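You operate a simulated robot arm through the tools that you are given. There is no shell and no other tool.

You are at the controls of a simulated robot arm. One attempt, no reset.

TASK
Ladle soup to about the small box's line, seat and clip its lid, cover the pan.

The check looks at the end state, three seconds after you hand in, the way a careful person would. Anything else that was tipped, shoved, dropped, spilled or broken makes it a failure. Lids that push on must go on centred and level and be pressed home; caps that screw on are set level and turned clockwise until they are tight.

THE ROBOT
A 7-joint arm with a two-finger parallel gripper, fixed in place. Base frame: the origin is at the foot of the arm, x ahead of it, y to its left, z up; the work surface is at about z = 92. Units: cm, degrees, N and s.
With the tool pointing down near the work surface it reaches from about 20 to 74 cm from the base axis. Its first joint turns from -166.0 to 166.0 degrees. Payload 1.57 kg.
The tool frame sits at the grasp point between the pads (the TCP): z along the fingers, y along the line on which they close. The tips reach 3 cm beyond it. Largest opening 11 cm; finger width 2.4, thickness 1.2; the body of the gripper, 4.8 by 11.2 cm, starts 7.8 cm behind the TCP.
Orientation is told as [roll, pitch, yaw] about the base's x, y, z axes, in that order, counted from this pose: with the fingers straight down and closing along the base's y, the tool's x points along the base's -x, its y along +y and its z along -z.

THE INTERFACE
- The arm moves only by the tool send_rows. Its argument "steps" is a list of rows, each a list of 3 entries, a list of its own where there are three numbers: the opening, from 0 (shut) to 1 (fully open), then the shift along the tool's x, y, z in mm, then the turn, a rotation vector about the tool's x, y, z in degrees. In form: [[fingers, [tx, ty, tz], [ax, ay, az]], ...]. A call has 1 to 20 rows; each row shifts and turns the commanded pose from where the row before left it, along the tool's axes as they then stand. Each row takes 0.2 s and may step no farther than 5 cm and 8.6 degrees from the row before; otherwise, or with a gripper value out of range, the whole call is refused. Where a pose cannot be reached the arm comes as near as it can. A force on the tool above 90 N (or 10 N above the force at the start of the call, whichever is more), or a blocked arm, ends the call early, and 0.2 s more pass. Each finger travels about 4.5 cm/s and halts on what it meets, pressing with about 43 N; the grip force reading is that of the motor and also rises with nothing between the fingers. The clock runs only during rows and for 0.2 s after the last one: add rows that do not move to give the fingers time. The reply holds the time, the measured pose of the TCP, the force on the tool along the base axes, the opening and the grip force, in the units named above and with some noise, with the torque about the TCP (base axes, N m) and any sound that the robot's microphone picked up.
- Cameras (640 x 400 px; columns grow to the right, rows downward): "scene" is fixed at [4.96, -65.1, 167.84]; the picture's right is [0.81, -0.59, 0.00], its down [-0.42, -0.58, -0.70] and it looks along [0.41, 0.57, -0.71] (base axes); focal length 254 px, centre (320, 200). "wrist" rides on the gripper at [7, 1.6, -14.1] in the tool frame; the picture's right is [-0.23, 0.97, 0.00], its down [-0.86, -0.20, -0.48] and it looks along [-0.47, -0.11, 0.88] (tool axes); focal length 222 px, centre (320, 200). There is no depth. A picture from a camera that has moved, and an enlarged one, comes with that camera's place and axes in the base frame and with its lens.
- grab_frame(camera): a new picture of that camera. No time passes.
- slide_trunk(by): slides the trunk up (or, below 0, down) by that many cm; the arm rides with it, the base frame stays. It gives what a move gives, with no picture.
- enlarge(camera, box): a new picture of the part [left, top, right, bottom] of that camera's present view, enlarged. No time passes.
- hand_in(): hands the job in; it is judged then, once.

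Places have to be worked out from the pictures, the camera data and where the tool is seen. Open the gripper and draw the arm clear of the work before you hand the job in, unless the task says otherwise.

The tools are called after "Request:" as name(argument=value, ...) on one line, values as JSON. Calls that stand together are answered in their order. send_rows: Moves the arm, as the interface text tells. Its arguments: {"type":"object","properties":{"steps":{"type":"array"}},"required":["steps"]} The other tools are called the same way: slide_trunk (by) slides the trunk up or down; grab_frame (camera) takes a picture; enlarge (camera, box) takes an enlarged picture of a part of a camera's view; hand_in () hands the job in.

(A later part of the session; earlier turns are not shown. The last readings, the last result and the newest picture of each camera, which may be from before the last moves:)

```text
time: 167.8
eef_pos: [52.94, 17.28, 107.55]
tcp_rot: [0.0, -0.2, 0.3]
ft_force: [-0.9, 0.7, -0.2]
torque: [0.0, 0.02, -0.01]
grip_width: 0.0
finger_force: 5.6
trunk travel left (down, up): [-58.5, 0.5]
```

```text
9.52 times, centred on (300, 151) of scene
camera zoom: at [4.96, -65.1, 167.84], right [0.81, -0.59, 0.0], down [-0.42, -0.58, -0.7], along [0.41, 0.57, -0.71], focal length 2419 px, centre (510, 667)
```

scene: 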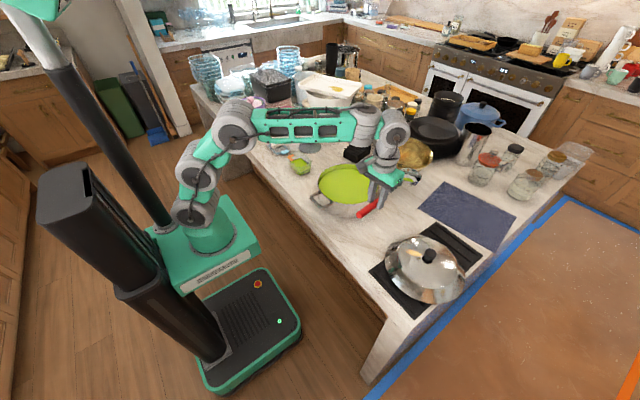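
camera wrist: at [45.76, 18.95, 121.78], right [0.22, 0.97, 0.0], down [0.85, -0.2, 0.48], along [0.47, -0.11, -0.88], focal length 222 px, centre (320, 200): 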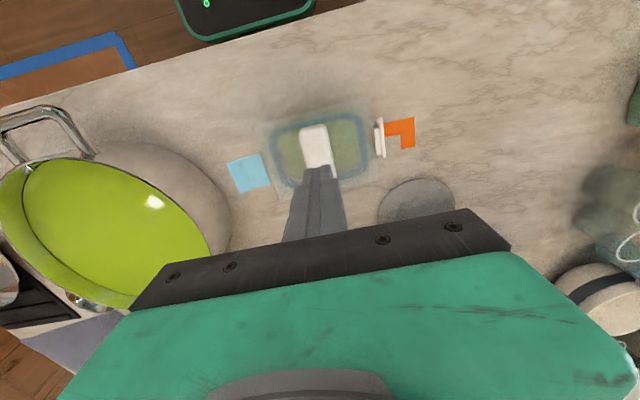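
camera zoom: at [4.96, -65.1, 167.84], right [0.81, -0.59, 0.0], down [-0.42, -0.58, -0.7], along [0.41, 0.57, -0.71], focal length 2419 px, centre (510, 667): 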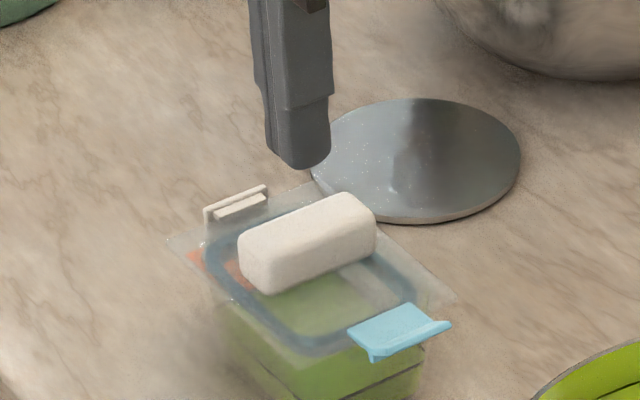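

The lid is centred and intact. Pressing the block from above again.

Request:
send_rows(steps=[[0, [-2, 0, 15], [0, 0.2, 0]], [0, [0, 0, 12], [0, 0, 0]], [0, [0, 0, 3], [0, 0, 0]], [0, [0, 0, 3], [0, 0, 0]], [0, [0, 0, 2], [0, 0, 0]], [0, [0, 0, 0], [0, 0, 0]]])

Request:
send_rows(steps=[[0, [0, 0, 2], [0, 0, 0]], [0, [0, 0, 1.5], [0, 0, 0]], [0, [0, 0, 0], [0, 0, 0]]])

```text
time: 169.2
eef_pos: [53.14, 17.14, 104.06]
tcp_rot: [0.1, -0.1, 0.2]
ft_force: [0.5, -0.1, 6.6]
torque: [0.03, -0.01, -0.01]
grip_width: 0.0
finger_force: 20.7
trunk travel left (down, up): [-58.5, 0.5]
```

```text
time: 170.0
eef_pos: [53.15, 17.06, 104.07]
tcp_rot: [0.1, -0.5, 0.1]
ft_force: [0.6, 0.2, 37.7]
torque: [-0.03, 0.11, 0.05]
grip_width: 0.0
finger_force: 20.8
trunk travel left (down, up): [-58.5, 0.5]
```

Request:
send_rows(steps=[[0, [0, 0, 2], [0, 0, 0]], [0, [0, 0, 1.5], [0, 0, 0]], [0, [0, 0, 0], [0, 0, 0]]])

Request:
send_rows(steps=[[0, [0, 0, 1.5], [0, 0, 0]], [0, [0, 0, 1.5], [0, 0, 0]], [0, [0, 0, 0], [0, 0, 0]]])

Request:
enlarge(camera="scene", box=[275, 130, 325, 172])

```text
time: 170.8
eef_pos: [53.06, 17.24, 104.02]
tcp_rot: [0.3, -0.9, 0.2]
ft_force: [-5.0, -0.2, 62.5]
torque: [-0.03, 0.66, -0.14]
grip_width: 0.0
finger_force: 21.7
trunk travel left (down, up): [-58.5, 0.5]
```

```text
time: 171.6
eef_pos: [53.03, 17.19, 104.01]
tcp_rot: [0.4, -1.3, 0.2]
ft_force: [-11.0, -2.6, 78.5]
torque: [-0.11, 1.12, 0.1]
grip_width: 0.01
finger_force: 21.4
trunk travel left (down, up): [-58.5, 0.5]
```

```text
9.52 times, centred on (300, 151) of scene
camera zoom: at [4.96, -65.1, 167.84], right [0.81, -0.59, 0.0], down [-0.42, -0.58, -0.7], along [0.41, 0.57, -0.71], focal length 2419 px, centre (510, 667)
```

zoom: 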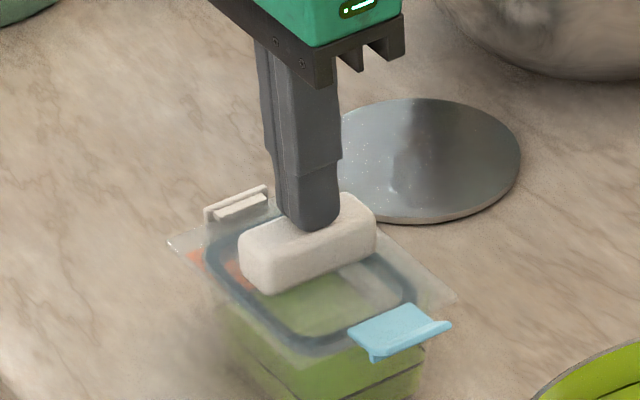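

It's solid at 78 N with no travel, so the lid is home. I'll look at the clip from a true side-on view at lower height to understand the hook and catch.

Request:
send_rows(steps=[[0, [0, 0, -10], [0, 1.2, 0]], [0, [0, 0, -25], [0, 0, 0]], [0, [0, 0, -25], [0, 0, 0]], [0, [30, 35, 0], [0, 0, 0]], [0, [35, 35, 0], [0, 0, 0]], [0, [35, 35, 0], [0, 0, 0]], [0, [30, 35, 0], [0, 0, 0]], [0, [0, 10, 0], [0, -7.5, 0]], [0, [0, 0, 0], [0, -7.5, 0]], [0, [0, 0, 0], [0, -7.5, 0]], [0, [0, 0, 0], [0, -7.5, 0]], [0, [0, 0, 0], [0, -7.5, 0]], [0, [0, 0, 0], [0, -7.5, 0]], [0, [0, 0, 0], [0, -7.5, 0]], [0, [0, 0, 0], [0, -7.5, 0]], [0, [0, 0, 0], [0, 0, 0]]])

```text
time: 175.0
eef_pos: [40.15, 32.09, 109.18]
tcp_rot: [0.1, -58.9, 0.2]
ft_force: [0.2, -0.5, 0.4]
torque: [-0.02, -0.01, 0.02]
grip_width: 0.0
finger_force: 21.3
trunk travel left (down, up): [-58.5, 0.5]
```

Request:
send_rows(steps=[[0, [20.6, 0, 12.4], [0, 0, 0]], [0, [20.6, 0, 12.4], [0, 0, 0]], [0, [20.6, 0, 12.4], [0, 0, 0]], [0, [20.6, 0, 12.4], [0, 0, 0]], [0, [15, 0, 9], [0, 0, 0]], [0, [-13.7, 0, 22.9], [0, 0, 0]], [0, [-13.7, 0, 22.9], [0, 0, 0]], [0, [0, 0, 0], [0, 0, 0]]])

Request:
grab_frame(camera="wrist")

Request:
enlarge(camera="wrist", box=[100, 130, 280, 240])

```text
time: 176.8
eef_pos: [45.35, 31.96, 98.01]
tcp_rot: [0.1, -58.8, 0.1]
ft_force: [0.3, -0.4, -0.6]
torque: [0.0, 0.03, -0.01]
grip_width: 0.0
finger_force: 21.2
trunk travel left (down, up): [-58.5, 0.5]
```

```text
taken
camera wrist: at [29.72, 33.73, 99.46], right [0.11, 0.97, 0.19], down [0.03, -0.2, 0.98], along [0.99, -0.11, -0.06], focal length 222 px, centre (320, 200)
```

wrist: 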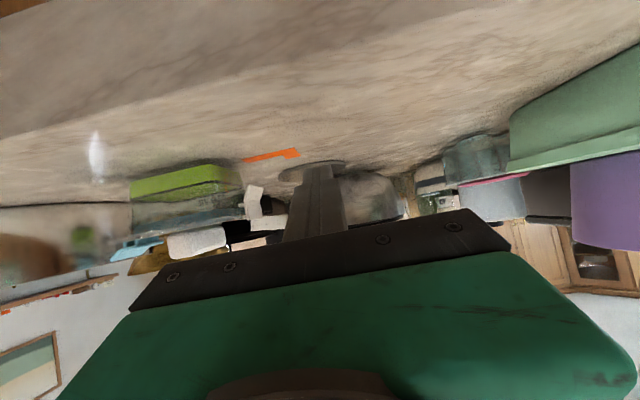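

```text
3.56 times, centred on (190, 185) of wrist
camera zoom: at [29.72, 33.73, 99.46], right [0.11, 0.97, 0.19], down [0.03, -0.2, 0.98], along [0.99, -0.11, -0.06], focal length 790 px, centre (782, 253)
```

zoom: 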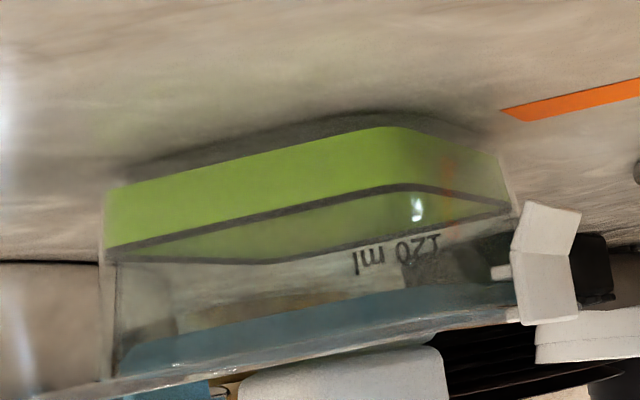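

Now the plug is clearly inside and the plate is flush on the rim. Zooming on the clip.

Request:
enlarge(camera="wrist", box=[225, 175, 275, 230])

Request:
enlarge(camera="wrist", box=[100, 200, 170, 265])

```text
7.27 times, centred on (250, 202) of wrist
camera zoom: at [29.72, 33.73, 99.46], right [0.11, 0.97, 0.19], down [0.03, -0.2, 0.98], along [0.99, -0.11, -0.06], focal length 1615 px, centre (829, 182)
```

zoom: 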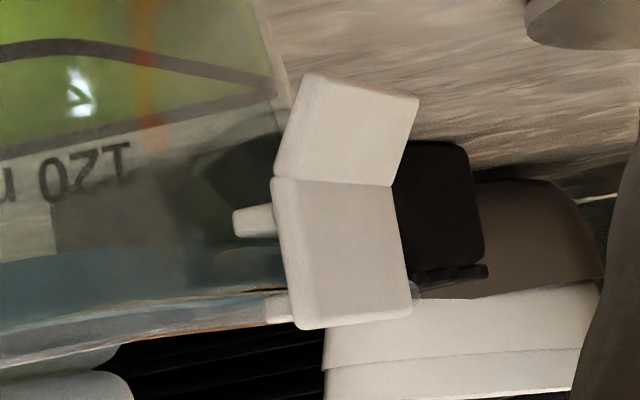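

```text
6.15 times, centred on (135, 232) of wrist
camera zoom: at [29.72, 33.73, 99.46], right [0.11, 0.97, 0.19], down [0.03, -0.2, 0.98], along [0.99, -0.11, -0.06], focal length 1367 px, centre (1458, 0)
```

zoom: 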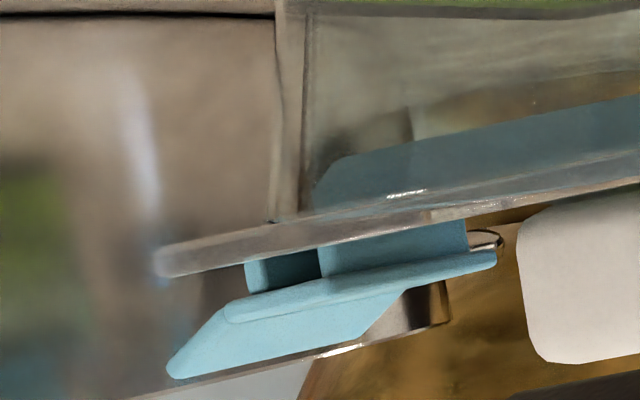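

The plug and plate are seated, and the hook's inner end (y≈23.1, z≈97.2) appears to reach under the catch. I'll view the same clip from the other side, low and close, to judge engagement.

Request:
send_rows(steps=[[0, [13.7, 0, -22.9], [0, 0, 0]], [0, [0, -40, 0], [0, 0, 0]], [0, [0, -40, 0], [0, 0, 0]], [0, [0, -40, 0], [0, 0, 0]], [0, [0, -35, 0], [0, 0, 0]], [0, [17, 0, 10.3], [0, 0, 0]], [0, [0, 0, 0], [0, 0, 0]]])

Request:
enlarge(camera="wrist", box=[340, 160, 420, 230])

Request:
grab_frame(camera="wrist")

```text
time: 178.4
eef_pos: [42.86, 16.35, 95.52]
tcp_rot: [-0.1, -58.7, 0.2]
ft_force: [0.2, -0.4, -0.5]
torque: [0.04, -0.01, -0.03]
grip_width: 0.0
finger_force: 21.8
trunk travel left (down, up): [-58.5, 0.5]
```

```text
5.71 times, centred on (380, 195) of wrist
camera zoom: at [27.12, 18.06, 97.07], right [0.12, 0.97, 0.19], down [0.03, -0.2, 0.98], along [0.99, -0.11, -0.06], focal length 1269 px, centre (-23, 229)
```

zoom: 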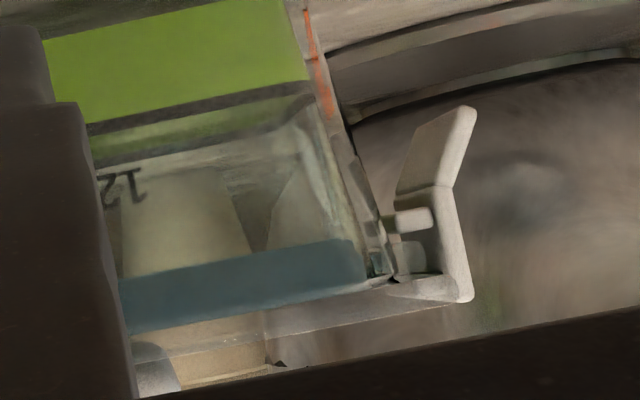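

```text
taken
camera wrist: at [27.12, 18.06, 97.07], right [0.12, 0.97, 0.19], down [0.03, -0.2, 0.98], along [0.99, -0.11, -0.06], focal length 222 px, centre (320, 200)
```

wrist: 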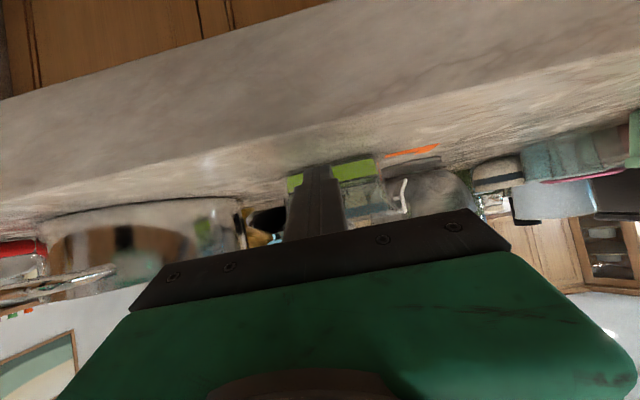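

Great angle. Zooming tighter on the hook and catch.

Request:
enlarge(camera="wrist", box=[378, 178, 406, 212])

Request:
enlarge(camera="wrist", box=[330, 170, 410, 230])

```text
11.76 times, centred on (392, 195) of wrist
camera zoom: at [27.12, 18.06, 97.07], right [0.12, 0.97, 0.19], down [0.03, -0.2, 0.98], along [0.99, -0.11, -0.06], focal length 2613 px, centre (-527, 259)
```

zoom: 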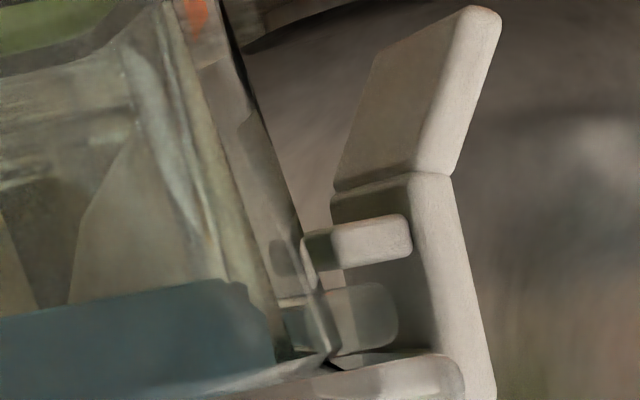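

```text
6.67 times, centred on (370, 200) of wrist
camera zoom: at [27.12, 18.06, 97.07], right [0.12, 0.97, 0.19], down [0.03, -0.2, 0.98], along [0.99, -0.11, -0.06], focal length 1481 px, centre (-13, 200)
```

zoom: 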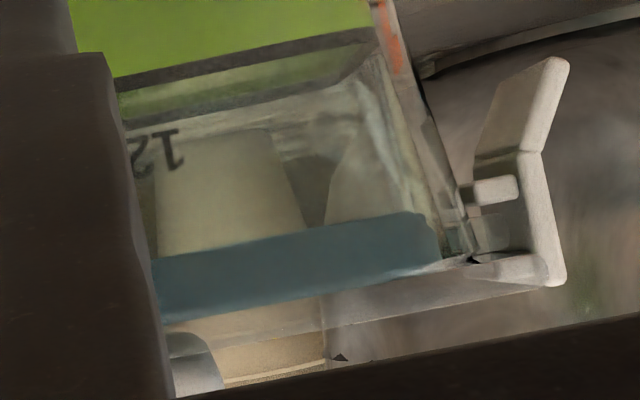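

Now it's clear: the white hook bar sits beneath the box's catch and touches the wall, so the white clip is engaged. Next is the blue flap on the -y side; I'll return to vertical first.

Request:
send_rows(steps=[[0, [13.7, 0, -22.9], [0, 0, 0]], [0, [-20.6, 0, -12.4], [0, 0, 0]], [0, [-20.6, 0, -12.4], [0, 0, 0]], [0, [-20.6, 0, -12.4], [0, 0, 0]], [0, [-20.6, 0, -12.4], [0, 0, 0]], [0, [-20.6, 0, -12.4], [0, 0, 0]], [0, [0, 0, 0], [0, 7.4, 0]], [0, [0, 0, 0], [0, 7.4, 0]], [0, [0, 0, 0], [0, 7.4, 0]], [0, [0, 0, 0], [0, 7.4, 0]], [0, [0, 0, 0], [0, 7.4, 0]], [0, [0, 0, 0], [0, 7.4, 0]], [0, [0, 0, 0], [0, 7.4, 0]], [0, [0, 0, 0], [0, 7.0, 0]], [0, [0, 0, 0], [0, 0, 0]]])

```text
time: 181.6
eef_pos: [40.25, 16.58, 107.98]
tcp_rot: [0.1, 0.1, 0.2]
ft_force: [-0.7, 0.4, -0.8]
torque: [-0.01, 0.01, 0.02]
grip_width: 0.0
finger_force: 21.4
trunk travel left (down, up): [-58.5, 0.5]
```

Request:
send_rows(steps=[[0, [0, -40, 0], [0, 0, 0]], [0, [-25, -40, 0], [0, 0, 0]], [0, [-35, 0, 0], [0, 0, 0]], [0, [-35, 0, 0], [0, 0, 0]], [0, [-32.5, 0, 0], [0, 0, 0]], [0, [0, 0, 0], [0, 0, 0]], [0, [0, 0, 0], [0, 0, 0]]])

Request:
enlarge(camera="wrist", box=[220, 70, 440, 220])

Request:
enlarge(camera="scene", box=[275, 130, 325, 172])

```text
time: 183.2
eef_pos: [53.06, 8.77, 107.62]
tcp_rot: [0.0, 0.0, 0.3]
ft_force: [-0.8, 0.9, 0.4]
torque: [-0.03, -0.02, -0.01]
grip_width: 0.0
finger_force: 20.8
trunk travel left (down, up): [-58.5, 0.5]
```

```text
2.67 times, centred on (330, 145) of wrist
camera zoom: at [46.09, 10.5, 121.9], right [0.22, 0.97, 0.0], down [0.86, -0.2, 0.48], along [0.47, -0.11, -0.88], focal length 592 px, centre (293, 347)
```

zoom: 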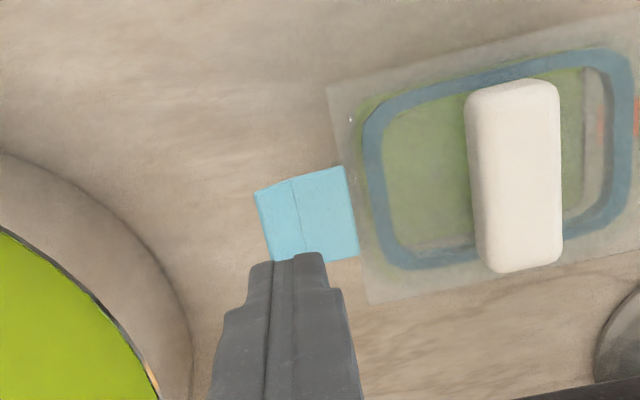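

```text
9.52 times, centred on (300, 151) of scene
camera zoom: at [4.96, -65.1, 167.84], right [0.81, -0.59, 0.0], down [-0.42, -0.58, -0.7], along [0.41, 0.57, -0.71], focal length 2419 px, centre (510, 667)
```

zoom: 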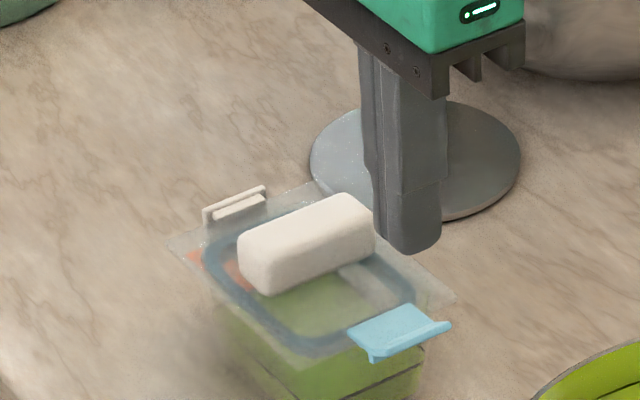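

The fist is lined up on the blue flap (y≈7.8–11.2). Descending onto it and folding it down as with the white one.

Request:
send_rows(steps=[[0, [2.5, -1, 20], [0, 0, 0]], [0, [0, 0, 20], [0, 0, 0]], [0, [0, 0, 6], [0, 0, 0]], [0, [0, 0, 4], [0, 0, 0]], [0, [0, 0, 4], [0, 0, 0]], [0, [0, 0, 4], [0, 0, 0]], [0, [0, 0, 4], [0, 0, 0]], [0, [0, 0, 0], [0, 0, 0]]])

Request:
enlarge(camera="scene", box=[280, 140, 330, 182])

```text
time: 185.0
eef_pos: [52.68, 8.62, 101.57]
tcp_rot: [0.0, 0.0, 0.2]
ft_force: [-0.6, -0.4, 1.0]
torque: [0.02, -0.01, -0.02]
grip_width: 0.0
finger_force: 21.3
trunk travel left (down, up): [-58.5, 0.5]
```

```text
9.52 times, centred on (305, 161) of scene
camera zoom: at [4.96, -65.1, 167.84], right [0.81, -0.59, 0.0], down [-0.42, -0.58, -0.7], along [0.41, 0.57, -0.71], focal length 2419 px, centre (463, 571)
```

zoom: 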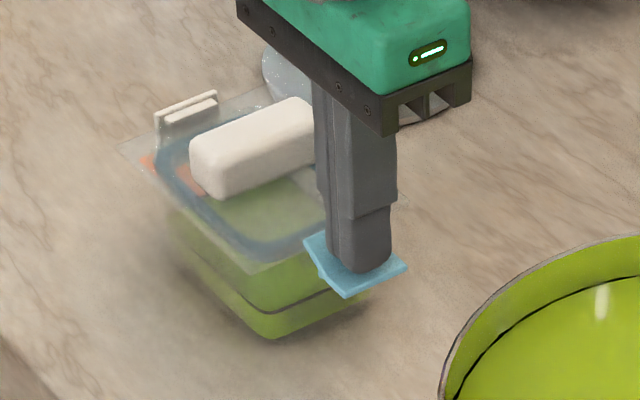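

The blue flap is folding down. Continuing to TCP z≈99.

Request:
send_rows(steps=[[0, [0, 0, 4], [0, 0, 0]], [0, [0, 0, 4], [0, 0, 0]], [0, [0, 0, 4], [0, 0, 0]], [0, [0, 0, 4], [0, 0, 0]], [0, [0, 0, 4], [0, 0, 0]], [0, [0, 0, 4], [0, 0, 0]], [0, [0, 0, 0], [0, 0, 0]]])

Request:
enlarge(camera="scene", box=[280, 140, 330, 182])

Request:
enlarge(camera="wrist", box=[260, 100, 440, 220])

```text
time: 186.6
eef_pos: [52.85, 8.61, 99.21]
tcp_rot: [0.0, 0.0, 0.4]
ft_force: [-0.6, -0.4, -0.7]
torque: [0.02, 0.02, -0.02]
grip_width: 0.0
finger_force: 21.0
trunk travel left (down, up): [-58.5, 0.5]
```

```text
9.52 times, centred on (305, 161) of scene
camera zoom: at [4.96, -65.1, 167.84], right [0.81, -0.59, 0.0], down [-0.42, -0.58, -0.7], along [0.41, 0.57, -0.71], focal length 2419 px, centre (463, 571)
```

zoom: 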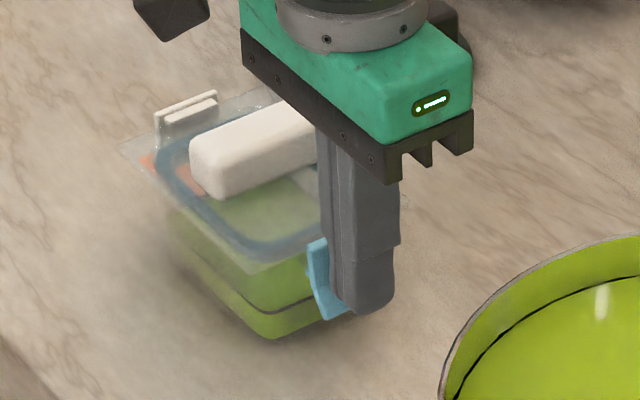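

```text
3.33 times, centred on (350, 160) of wrist
camera zoom: at [45.78, 10.29, 113.44], right [0.22, 0.97, 0.0], down [0.86, -0.2, 0.48], along [0.47, -0.11, -0.88], focal length 740 px, centre (220, 333)
```

zoom: 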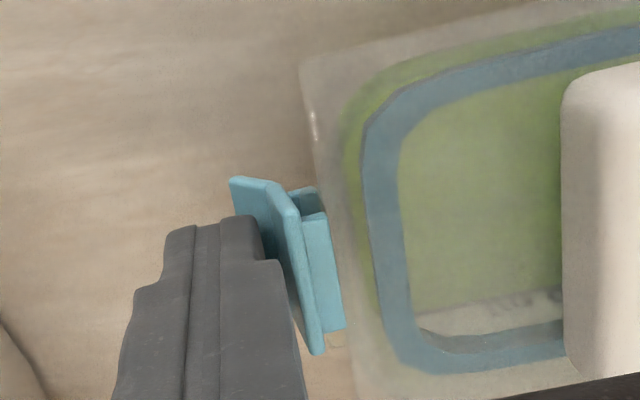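

Almost vertical. Pushing inward (+y) in small steps, watching for light lateral force.

Request:
send_rows(steps=[[0, [0, 1.5, 0], [0, 0, 0]], [0, [0, 1.5, 0], [0, 0, 0]], [0, [0, 0, 0], [0, 0, 0]]])

Request:
send_rows(steps=[[0, [0, 1, 0], [0, 0, 0]], [0, [0, 1, 0], [0, 0, 0]], [0, [0, 0, 0], [0, 0, 0]]])

Request:
enlarge(camera="wrist", box=[260, 100, 440, 220])

```text
time: 187.4
eef_pos: [52.87, 8.81, 99.18]
tcp_rot: [0.0, 0.1, 0.1]
ft_force: [0.2, -0.5, -0.3]
torque: [0.0, 0.03, 0.0]
grip_width: 0.01
finger_force: 21.4
trunk travel left (down, up): [-58.5, 0.5]
```

```text
time: 188.2
eef_pos: [52.61, 9.05, 99.28]
tcp_rot: [0.0, 0.0, 0.0]
ft_force: [0.9, -0.5, 0.3]
torque: [-0.01, -0.05, 0.04]
grip_width: 0.0
finger_force: 21.5
trunk travel left (down, up): [-58.5, 0.5]
```

```text
3.33 times, centred on (350, 160) of wrist
camera zoom: at [45.71, 10.74, 113.51], right [0.22, 0.97, 0.0], down [0.86, -0.2, 0.48], along [0.47, -0.11, -0.88], focal length 740 px, centre (220, 333)
```

zoom: 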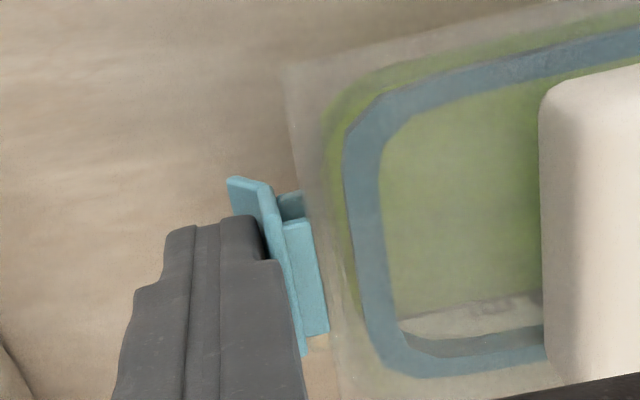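

Request:
send_rows(steps=[[0, [0, 1, 0], [0, 0, 0]], [0, [0, 1, 0], [0, 0, 0]], [0, [0, 0, 0], [0, 0, 0]]])

Request:
enlarge(camera="wrist", box=[260, 100, 440, 220])

Request:
enlarge(camera="scene", box=[280, 140, 330, 182])

```text
time: 189.0
eef_pos: [52.86, 9.2, 99.4]
tcp_rot: [0.0, 0.1, 0.0]
ft_force: [-0.4, -3.0, 2.2]
torque: [-0.08, 0.02, 0.0]
grip_width: 0.0
finger_force: 21.3
trunk travel left (down, up): [-58.5, 0.5]
```

```text
3.33 times, centred on (350, 160) of wrist
camera zoom: at [45.74, 10.93, 113.58], right [0.23, 0.97, 0.0], down [0.86, -0.2, 0.48], along [0.47, -0.11, -0.88], focal length 740 px, centre (220, 333)
```

zoom: 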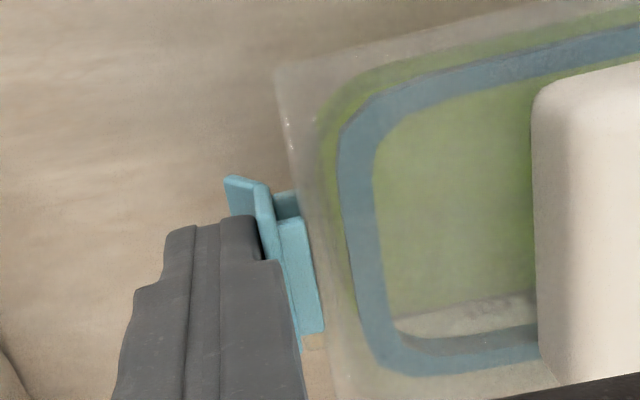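

```text
9.52 times, centred on (305, 161) of scene
camera zoom: at [4.96, -65.1, 167.84], right [0.81, -0.59, 0.0], down [-0.42, -0.58, -0.7], along [0.41, 0.57, -0.71], focal length 2419 px, centre (463, 571)
```

zoom: 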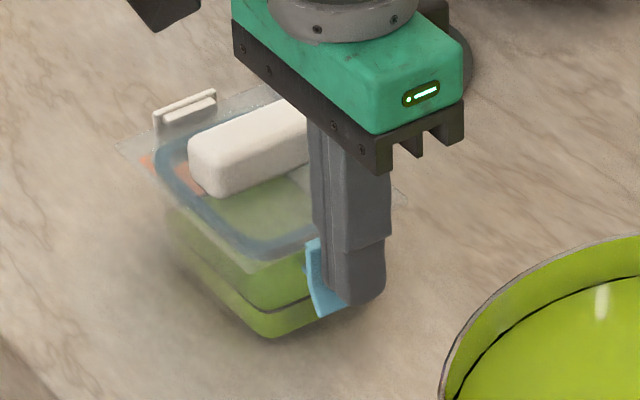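

Force reached 3 N, the same level as with the white clip. I'll push 1 mm further and then withdraw to look at engagement.

Request:
send_rows(steps=[[0, [0, 1, 0], [0, 0, 0]], [0, [0, 0, 0], [0, 0, 0]]])

Request:
send_rows(steps=[[0, [0, -5, 0], [0, 0, 0]], [0, [0, -8, 0], [0, 0, 0]], [0, [0, -5, -15], [0, 0, 0]], [0, [0, 0, -30], [0, 0, 0]], [0, [0, 0, -30], [0, 0, 0]], [0, [0, 0, -15], [0, 0, 0]], [0, [0, 0, 0], [0, 0, 0]]])

Request:
enlarge(camera="scene", box=[280, 140, 330, 182])

Request:
enlarge(camera="wrist", box=[260, 60, 440, 180])

```text
time: 189.6
eef_pos: [52.83, 9.3, 99.31]
tcp_rot: [-0.1, 0.0, 0.2]
ft_force: [0.0, -4.3, 4.0]
torque: [-0.1, 0.01, 0.0]
grip_width: 0.02
finger_force: 21.7
trunk travel left (down, up): [-58.5, 0.5]
```

```text
time: 191.2
eef_pos: [52.82, 7.41, 108.28]
tcp_rot: [-0.1, 0.0, 0.1]
ft_force: [0.3, 0.0, 0.3]
torque: [0.03, 0.0, 0.02]
grip_width: 0.0
finger_force: 21.2
trunk travel left (down, up): [-58.5, 0.5]
```

```text
9.52 times, centred on (305, 161) of scene
camera zoom: at [4.96, -65.1, 167.84], right [0.81, -0.59, 0.0], down [-0.42, -0.58, -0.7], along [0.41, 0.57, -0.71], focal length 2419 px, centre (463, 571)
```

zoom: 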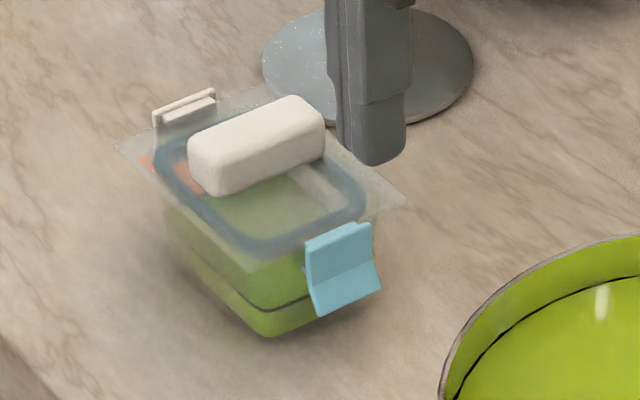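

```text
3.33 times, centred on (350, 120) of wrist
camera zoom: at [45.79, 9.15, 122.48], right [0.22, 0.97, 0.0], down [0.86, -0.2, 0.48], along [0.47, -0.11, -0.88], focal length 740 px, centre (220, 467)
```

zoom: 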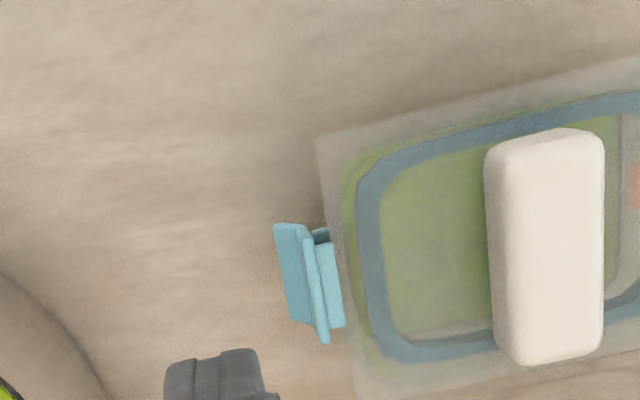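

The blue flap is down too. I'll check its hook from the same low side view.

Request:
send_rows(steps=[[0, [30, 20, 0], [0, 0, 0]], [0, [35, 25, 0], [0, 0, 0]], [0, [35, 25, 0], [0, 0, 0]], [0, [28, 0, 0], [0, 0, 0]], [0, [0, 0, 0], [0, -7.4, 0]], [0, [0, 0, 0], [0, -7.4, 0]], [0, [0, 0, 0], [0, -7.4, 0]], [0, [0, 0, 0], [0, -7.4, 0]], [0, [0, 0, 0], [0, -7.4, 0]], [0, [0, 0, 0], [0, -7.4, 0]], [0, [0, 0, 0], [0, -7.4, 0]], [0, [0, 0, 0], [0, -7.0, 0]], [0, [20.6, 0, 12.4], [0, 0, 0]], [0, [20.6, 0, 12.4], [0, 0, 0]], [0, [20.6, 0, 12.4], [0, 0, 0]], [0, [20.6, 0, 12.4], [0, 0, 0]], [0, [22, 0, 13.2], [0, 0, 0]], [0, [-13.7, 0, 22.9], [0, 0, 0]], [0, [0, 0, 0], [0, 0, 0]]])

Request:
grab_frame(camera="wrist")

Request:
enlarge(camera="wrist", box=[220, 170, 300, 240])

```text
time: 195.2
eef_pos: [42.53, 14.79, 96.19]
tcp_rot: [0.2, -58.8, 0.1]
ft_force: [0.0, 0.3, -0.7]
torque: [0.04, 0.03, 0.02]
grip_width: 0.0
finger_force: 21.9
trunk travel left (down, up): [-58.5, 0.5]
```

```text
taken
camera wrist: at [26.83, 16.37, 97.63], right [0.12, 0.97, 0.2], down [0.03, -0.2, 0.98], along [0.99, -0.11, -0.06], focal length 222 px, centre (320, 200)
```

wrist: 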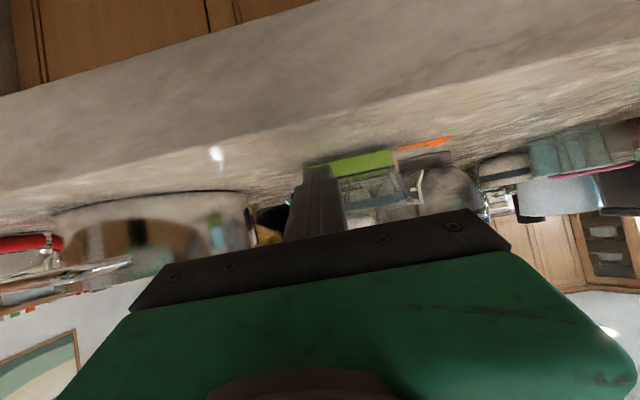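

```text
5.71 times, centred on (260, 205) of wrist
camera zoom: at [26.83, 16.37, 97.63], right [0.12, 0.97, 0.2], down [0.03, -0.2, 0.98], along [0.99, -0.11, -0.06], focal length 1269 px, centre (663, 171)
```

zoom: 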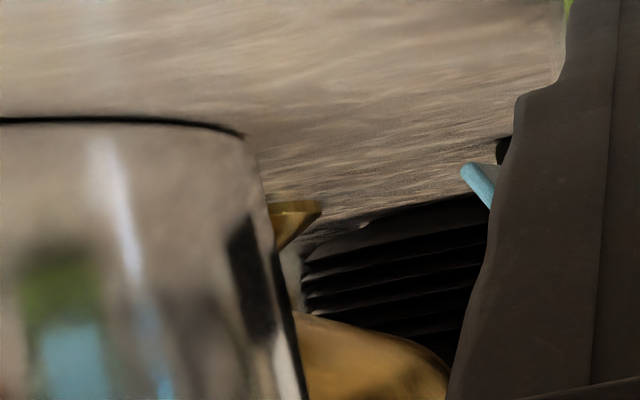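

The finger blocks it; I'll shift +4.5 cm in y.

Request:
send_rows(steps=[[0, [0, 25, 0], [0, 0, 0]], [0, [0, 20, 0], [0, 0, 0]], [0, [0, 0, 0], [0, 0, 0]]])

Request:
enlarge(camera="wrist", box=[220, 165, 300, 235])

Request:
enlarge(camera="wrist", box=[235, 175, 275, 215])

```text
time: 196.0
eef_pos: [42.54, 19.19, 96.21]
tcp_rot: [0.2, -58.8, 0.1]
ft_force: [0.8, 0.7, -0.1]
torque: [0.02, 0.0, -0.02]
grip_width: 0.0
finger_force: 21.4
trunk travel left (down, up): [-58.5, 0.5]
```

```text
5.71 times, centred on (260, 200) of wrist
camera zoom: at [26.81, 20.85, 97.63], right [0.12, 0.97, 0.19], down [0.03, -0.2, 0.98], along [0.99, -0.11, -0.06], focal length 1269 px, centre (663, 200)
```

zoom: 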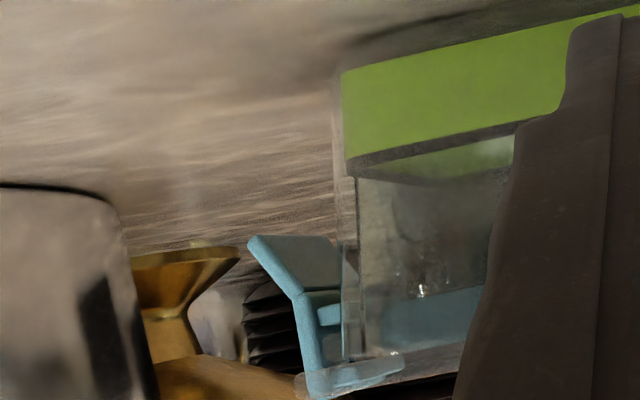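

```text
10.00 times, centred on (255, 195) of wrist
camera zoom: at [26.81, 20.85, 97.63], right [0.12, 0.97, 0.19], down [0.03, -0.2, 0.98], along [0.99, -0.11, -0.06], focal length 2221 px, centre (970, 250)
```

zoom: 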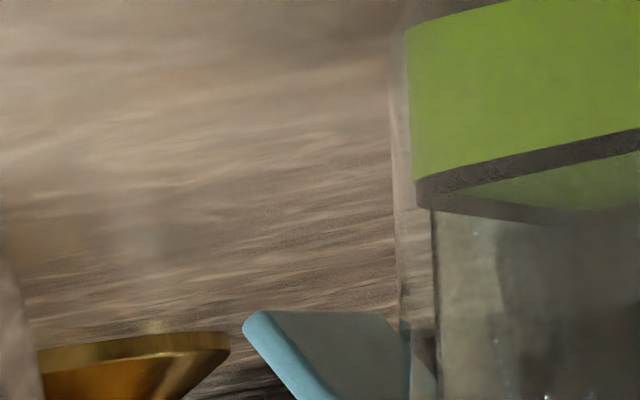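

Request:
enlarge(camera="wrist", box=[245, 198, 290, 238])

```text
10.00 times, centred on (268, 218) of wrist
camera zoom: at [26.81, 20.85, 97.63], right [0.12, 0.97, 0.19], down [0.03, -0.2, 0.98], along [0.99, -0.11, -0.06], focal length 2221 px, centre (845, 20)
```

zoom: 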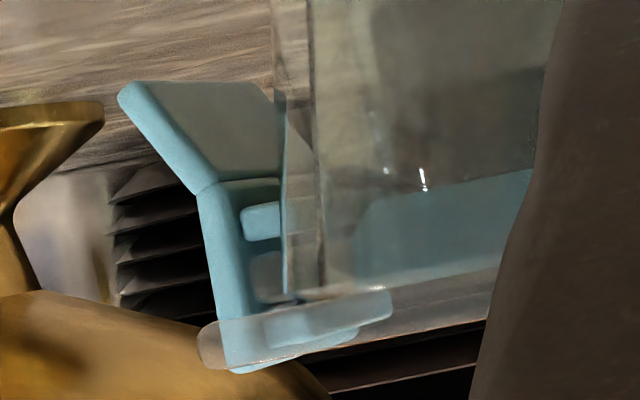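

The blue hook bar is also under its catch and against the wall, so both clips are engaged. Now for the pan: I'll come back to vertical, rise, and go look at the pan lid and its knob.

Request:
send_rows(steps=[[0, [13.7, 0, -22.9], [0, 0, 0]], [0, [-20.6, 0, -12.4], [0, 0, 0]], [0, [-20.6, 0, -12.4], [0, 0, 0]], [0, [-20.6, 0, -12.4], [0, 0, 0]], [0, [-20.6, 0, -12.4], [0, 0, 0]], [0, [-30.9, 0, -18.6], [0, 0, 0]], [0, [-20.6, 0, -12.4], [0, 0, 0]], [0, [0, 0, 0], [0, 7.4, 0]], [0, [0, 0, 0], [0, 7.4, 0]], [0, [0, 0, 0], [0, 7.4, 0]], [0, [0, 0, 0], [0, 7.4, 0]], [0, [0, 0, 0], [0, 7.4, 0]], [0, [0, 0, 0], [0, 7.4, 0]], [0, [0, 0, 0], [0, 7.4, 0]], [0, [0, 0, 0], [0, 7.0, 0]], [0.3, [0, -30, 0], [0, 0, 0]], [0.6, [0, -40, 0], [0, 0, 0]], [0.8, [0, -40, 0], [0, 0, 0]], [0.8, [0, -40, 0], [0, 0, 0]], [0.8, [0, -40, 0], [0, 0, 0]]])

Request:
enlarge(camera="scene", box=[275, 130, 325, 178])

```text
time: 200.2
eef_pos: [39.99, -0.14, 111.74]
tcp_rot: [0.0, 0.0, 0.2]
ft_force: [-0.9, -0.1, 0.1]
torque: [0.02, 0.01, 0.03]
grip_width: 8.81
finger_force: 0.1
trunk travel left (down, up): [-58.5, 0.5]
```

```text
8.33 times, centred on (300, 154) of scene
camera zoom: at [4.96, -65.1, 167.84], right [0.81, -0.59, 0.0], down [-0.42, -0.58, -0.7], along [0.41, 0.57, -0.71], focal length 2116 px, centre (487, 583)
```

zoom: 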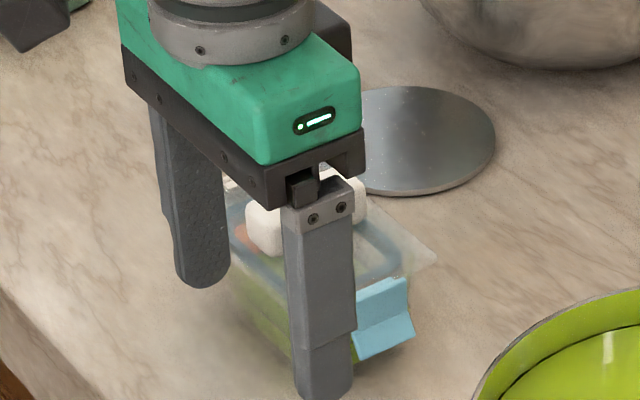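

Request:
send_rows(steps=[[0.8, [-8, -38, -2], [0, 0, 0]], [0.8, [-8, -38, -2], [0, 0, 0]], [0.8, [-8, -38, -2], [0, 0, 0]], [0.8, [-8, -38, -2], [0, 0, 0]], [0.8, [-8, -38, -2], [0, 0, 0]], [0.8, [-8, -38, -2], [0, 0, 0]], [0.8, [-8, -38, -2], [0, 0, 0]], [0.8, [-8, -38, -2], [0, 0, 0]], [0.8, [-8, -38, -2], [0, 0, 0]], [0.8, [-8, -38, -2], [0, 0, 0]], [0.8, [0, 0, 0], [0, 0, 0]]])

Request:
grab_frame(camera="wrist")

Request:
enlarge(camera="scene", box=[360, 210, 490, 310])

```text
time: 202.6
eef_pos: [48.02, -38.07, 113.54]
tcp_rot: [0.0, 0.0, 0.1]
ft_force: [0.4, -0.1, 0.2]
torque: [0.0, 0.0, -0.01]
grip_width: 8.82
finger_force: 0.0
trunk travel left (down, up): [-58.5, 0.5]
```

```text
taken
camera wrist: at [41.0, -36.3, 127.78], right [0.22, 0.97, 0.0], down [0.86, -0.2, 0.48], along [0.47, -0.11, -0.88], focal length 222 px, centre (320, 200)
```

wrist: 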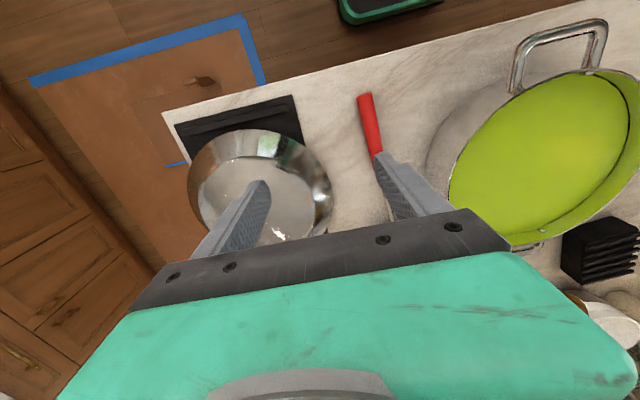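

```text
4.00 times, centred on (425, 260) of scene
camera zoom: at [4.96, -65.1, 167.84], right [0.81, -0.59, 0.0], down [-0.42, -0.58, -0.7], along [0.41, 0.57, -0.71], focal length 1016 px, centre (-100, -40)
```

zoom: 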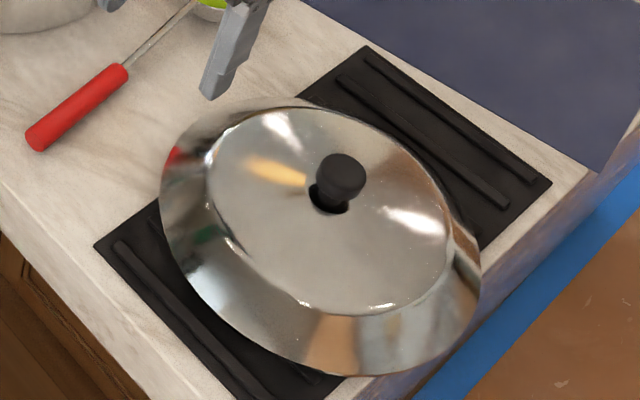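

The lid is centred near (57,-50), about 75 cm from the base axis, right at the edge of reach. I'll zoom on the knob to get its shape and height.

Request:
enlarge(camera="scene", box=[405, 235, 455, 275])

Request:
enlarge(camera="wrist", box=[170, 110, 350, 250])

```text
10.00 times, centred on (430, 255) of scene
camera zoom: at [4.96, -65.1, 167.84], right [0.81, -0.59, 0.0], down [-0.42, -0.58, -0.7], along [0.41, 0.57, -0.71], focal length 2540 px, centre (-780, -350)
```

zoom: 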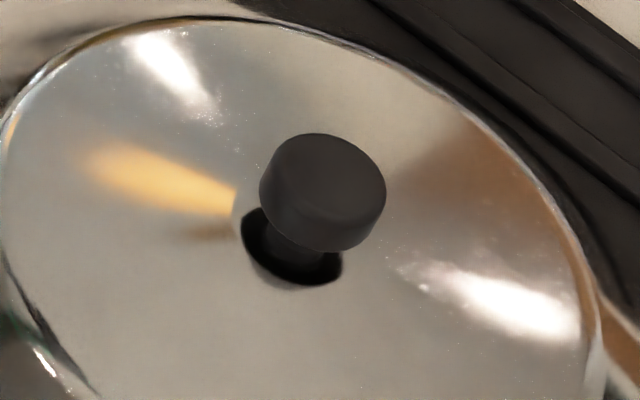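

```text
2.86 times, centred on (260, 180) of wrist
camera zoom: at [41.0, -36.3, 127.78], right [0.22, 0.97, 0.0], down [0.86, -0.2, 0.48], along [0.47, -0.11, -0.88], focal length 635 px, centre (491, 257)
```

zoom: 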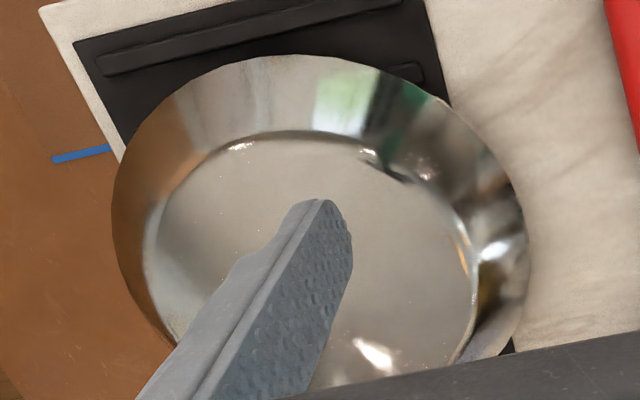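

I triangulate the knob top at about (56.8,-49.7,101.2), with a head about 3.9 cm wide. I'll yaw to -41° so the tool faces it radially, lean the tips outward 15° for reach, and look.

Request:
send_rows(steps=[[1, [0, 0, 0], [0, 0, 8.2]], [1, [0, 0, 0], [0, 0, 8.2]], [1, [0, 0, 0], [0, 0, 8.2]], [1, [0, 0, 0], [0, 0, 8.2]], [1, [0, 0, 0], [0, 0, 8.2]], [1, [0, 0, 0], [0, -7.5, 0]], [1, [0, 0, 0], [0, -7.5, 0]], [1, [0, 0, 0], [0, 0, 0]]])

Request:
grab_frame(camera="wrist")

```text
time: 204.4
eef_pos: [48.06, -38.07, 113.68]
tcp_rot: [0.0, -14.9, -40.8]
ft_force: [-0.2, 0.7, -0.4]
torque: [-0.02, 0.01, -0.01]
grip_width: 11.0
finger_force: 0.1
trunk travel left (down, up): [-58.5, 0.5]
```

```text
taken
camera wrist: at [41.25, -29.83, 125.62], right [0.8, 0.59, 0.06], down [0.4, -0.61, 0.68], along [0.44, -0.53, -0.73], focal length 222 px, centre (320, 200)
```

wrist: 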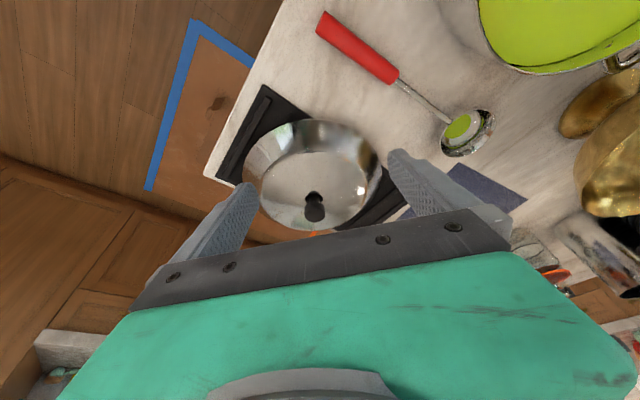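

The knob is visible between the fingers. Zooming to pin its position.

Request:
enlarge(camera="wrist", box=[240, 110, 400, 240])

```text
3.08 times, centred on (320, 175) of wrist
camera zoom: at [41.25, -29.83, 125.62], right [0.8, 0.59, 0.06], down [0.4, -0.61, 0.68], along [0.44, -0.53, -0.73], focal length 684 px, centre (320, 277)
```

zoom: 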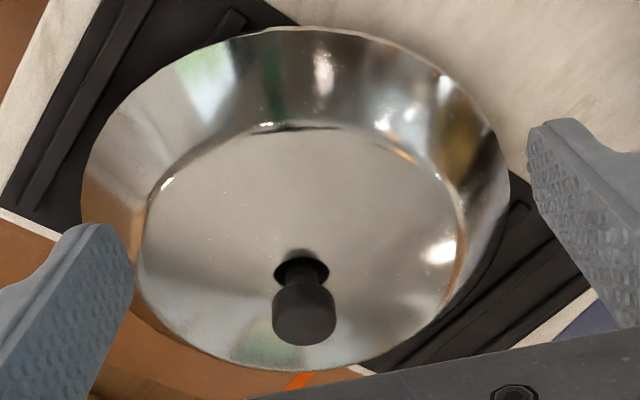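

The knob axis is at about (57.2,-50.3), ~76 cm out. I'll move outward toward it at z≈108 and see how far the arm reaches with the 15° lean.

Request:
send_rows(steps=[[1, [-25.7, -6.6, 18.2], [0, 0, 0]], [1, [-25.7, -6.6, 18.2], [0, 0, 0]], [1, [-25.7, -6.6, 18.2], [0, 0, 0]], [1, [-25.7, -6.6, 18.2], [0, 0, 0]], [1, [0, 0, 0], [0, 0, 0]]])

Request:
grab_frame(camera="wrist")

```text
time: 205.6
eef_pos: [55.28, -47.92, 109.31]
tcp_rot: [-0.1, -15.0, -40.9]
ft_force: [0.4, -0.2, 0.1]
torque: [0.01, 0.0, 0.02]
grip_width: 10.99
finger_force: 0.1
trunk travel left (down, up): [-58.5, 0.5]
```

```text
taken
camera wrist: at [48.53, -39.73, 121.27], right [0.8, 0.59, 0.06], down [0.4, -0.61, 0.68], along [0.44, -0.53, -0.73], focal length 222 px, centre (320, 200)
```

wrist: 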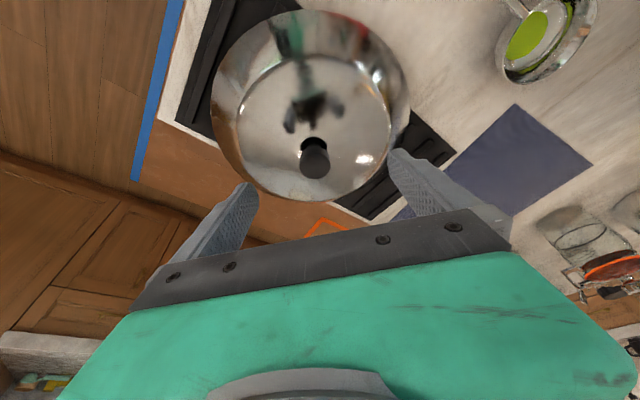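

Reach is fine so far. Zooming again on the knob from this closer position.

Request:
enlarge(camera="wrist", box=[270, 110, 370, 200])

```text
4.44 times, centred on (320, 155) of wrist
camera zoom: at [48.53, -39.73, 121.27], right [0.8, 0.59, 0.06], down [0.4, -0.61, 0.68], along [0.44, -0.53, -0.73], focal length 987 px, centre (320, 400)
```

zoom: 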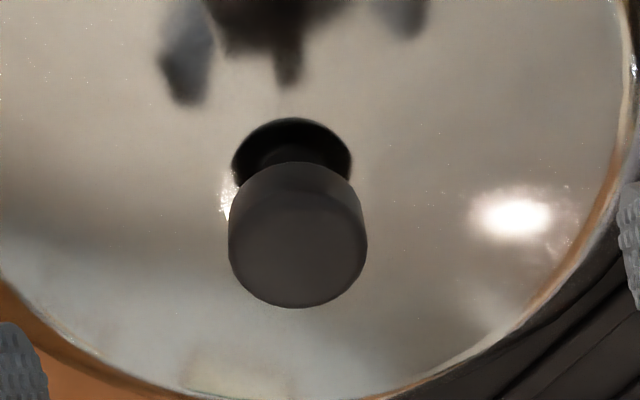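

The knob head is now well resolved: centre ≈(57.5,-50.6), top z≈100.9, head about 2 cm tall on a ~1 cm stem, with the lid surface near 97.8. I'll move to above it at z≈104 and check.

Request:
send_rows(steps=[[1, [-6.5, -1.9, 20], [0, 0, 0]], [1, [-6.5, -1.9, 20], [0, 0, 0]], [1, [-6.5, -2, 20], [0, 0, 0]], [1, [0, 0, 0], [0, 0, 0]]])

Request:
grab_frame(camera="wrist")

```text
time: 206.6
eef_pos: [57.58, -50.58, 103.95]
tcp_rot: [0.0, -15.1, -40.9]
ft_force: [-0.4, -0.2, -0.2]
torque: [0.01, 0.01, 0.03]
grip_width: 10.99
finger_force: 0.1
trunk travel left (down, up): [-58.5, 0.5]
```

```text
taken
camera wrist: at [50.74, -42.41, 115.88], right [0.8, 0.59, 0.06], down [0.4, -0.61, 0.68], along [0.44, -0.52, -0.73], focal length 222 px, centre (320, 200)
```

wrist: 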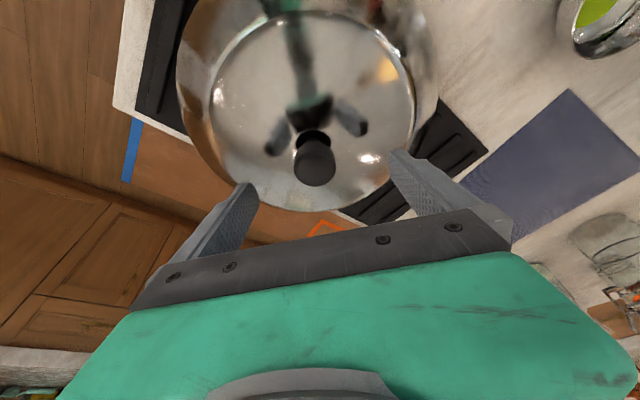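

Request:
enlarge(camera="wrist", box=[260, 110, 380, 200])

```text
4.44 times, centred on (320, 155) of wrist
camera zoom: at [50.74, -42.41, 115.88], right [0.8, 0.59, 0.06], down [0.4, -0.61, 0.68], along [0.44, -0.52, -0.73], focal length 987 px, centre (320, 400)
```

zoom: 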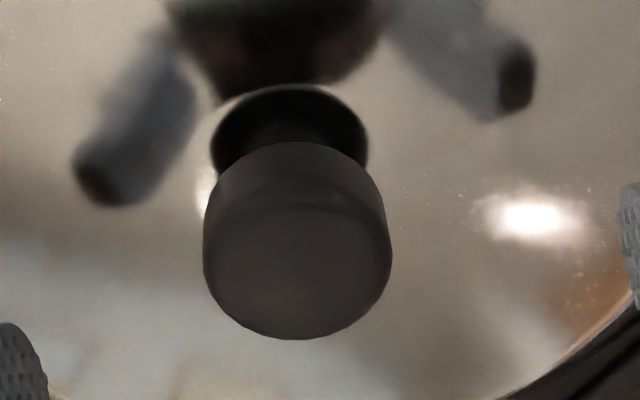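

The knob is ~3 mm toward tool -y and slightly outward of centre. I'll correct and descend to z≈101.6.

Request:
send_rows(steps=[[1, [1.5, -3, 8], [0, 0, 0]], [1, [1.6, 0, 8], [0, 0, 0]], [1, [1.5, 0, 7], [0, 0, 0]], [1, [0, 0, 0], [0, 0, 0]]])

Request:
grab_frame(camera="wrist")

Request:
enlarge(camera="scene", box=[385, 215, 475, 285])

```text
time: 207.6
eef_pos: [57.38, -50.77, 101.61]
tcp_rot: [-0.1, -15.1, -40.8]
ft_force: [-0.7, 0.6, 0.4]
torque: [0.01, 0.03, -0.01]
grip_width: 10.99
finger_force: 0.0
trunk travel left (down, up): [-58.5, 0.5]
```

```text
taken
camera wrist: at [50.63, -42.62, 113.57], right [0.8, 0.59, 0.06], down [0.4, -0.61, 0.68], along [0.44, -0.53, -0.73], focal length 222 px, centre (320, 200)
```

wrist: 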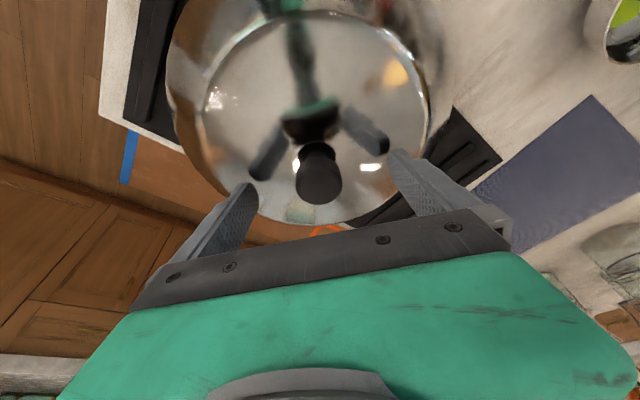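

```text
5.71 times, centred on (430, 250) of scene
camera zoom: at [4.96, -65.1, 167.84], right [0.81, -0.59, 0.0], down [-0.42, -0.58, -0.7], along [0.41, 0.57, -0.71], focal length 1451 px, centre (-309, -86)
```

zoom: 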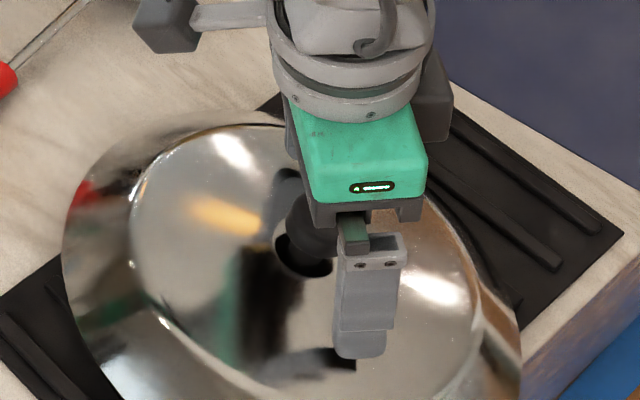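

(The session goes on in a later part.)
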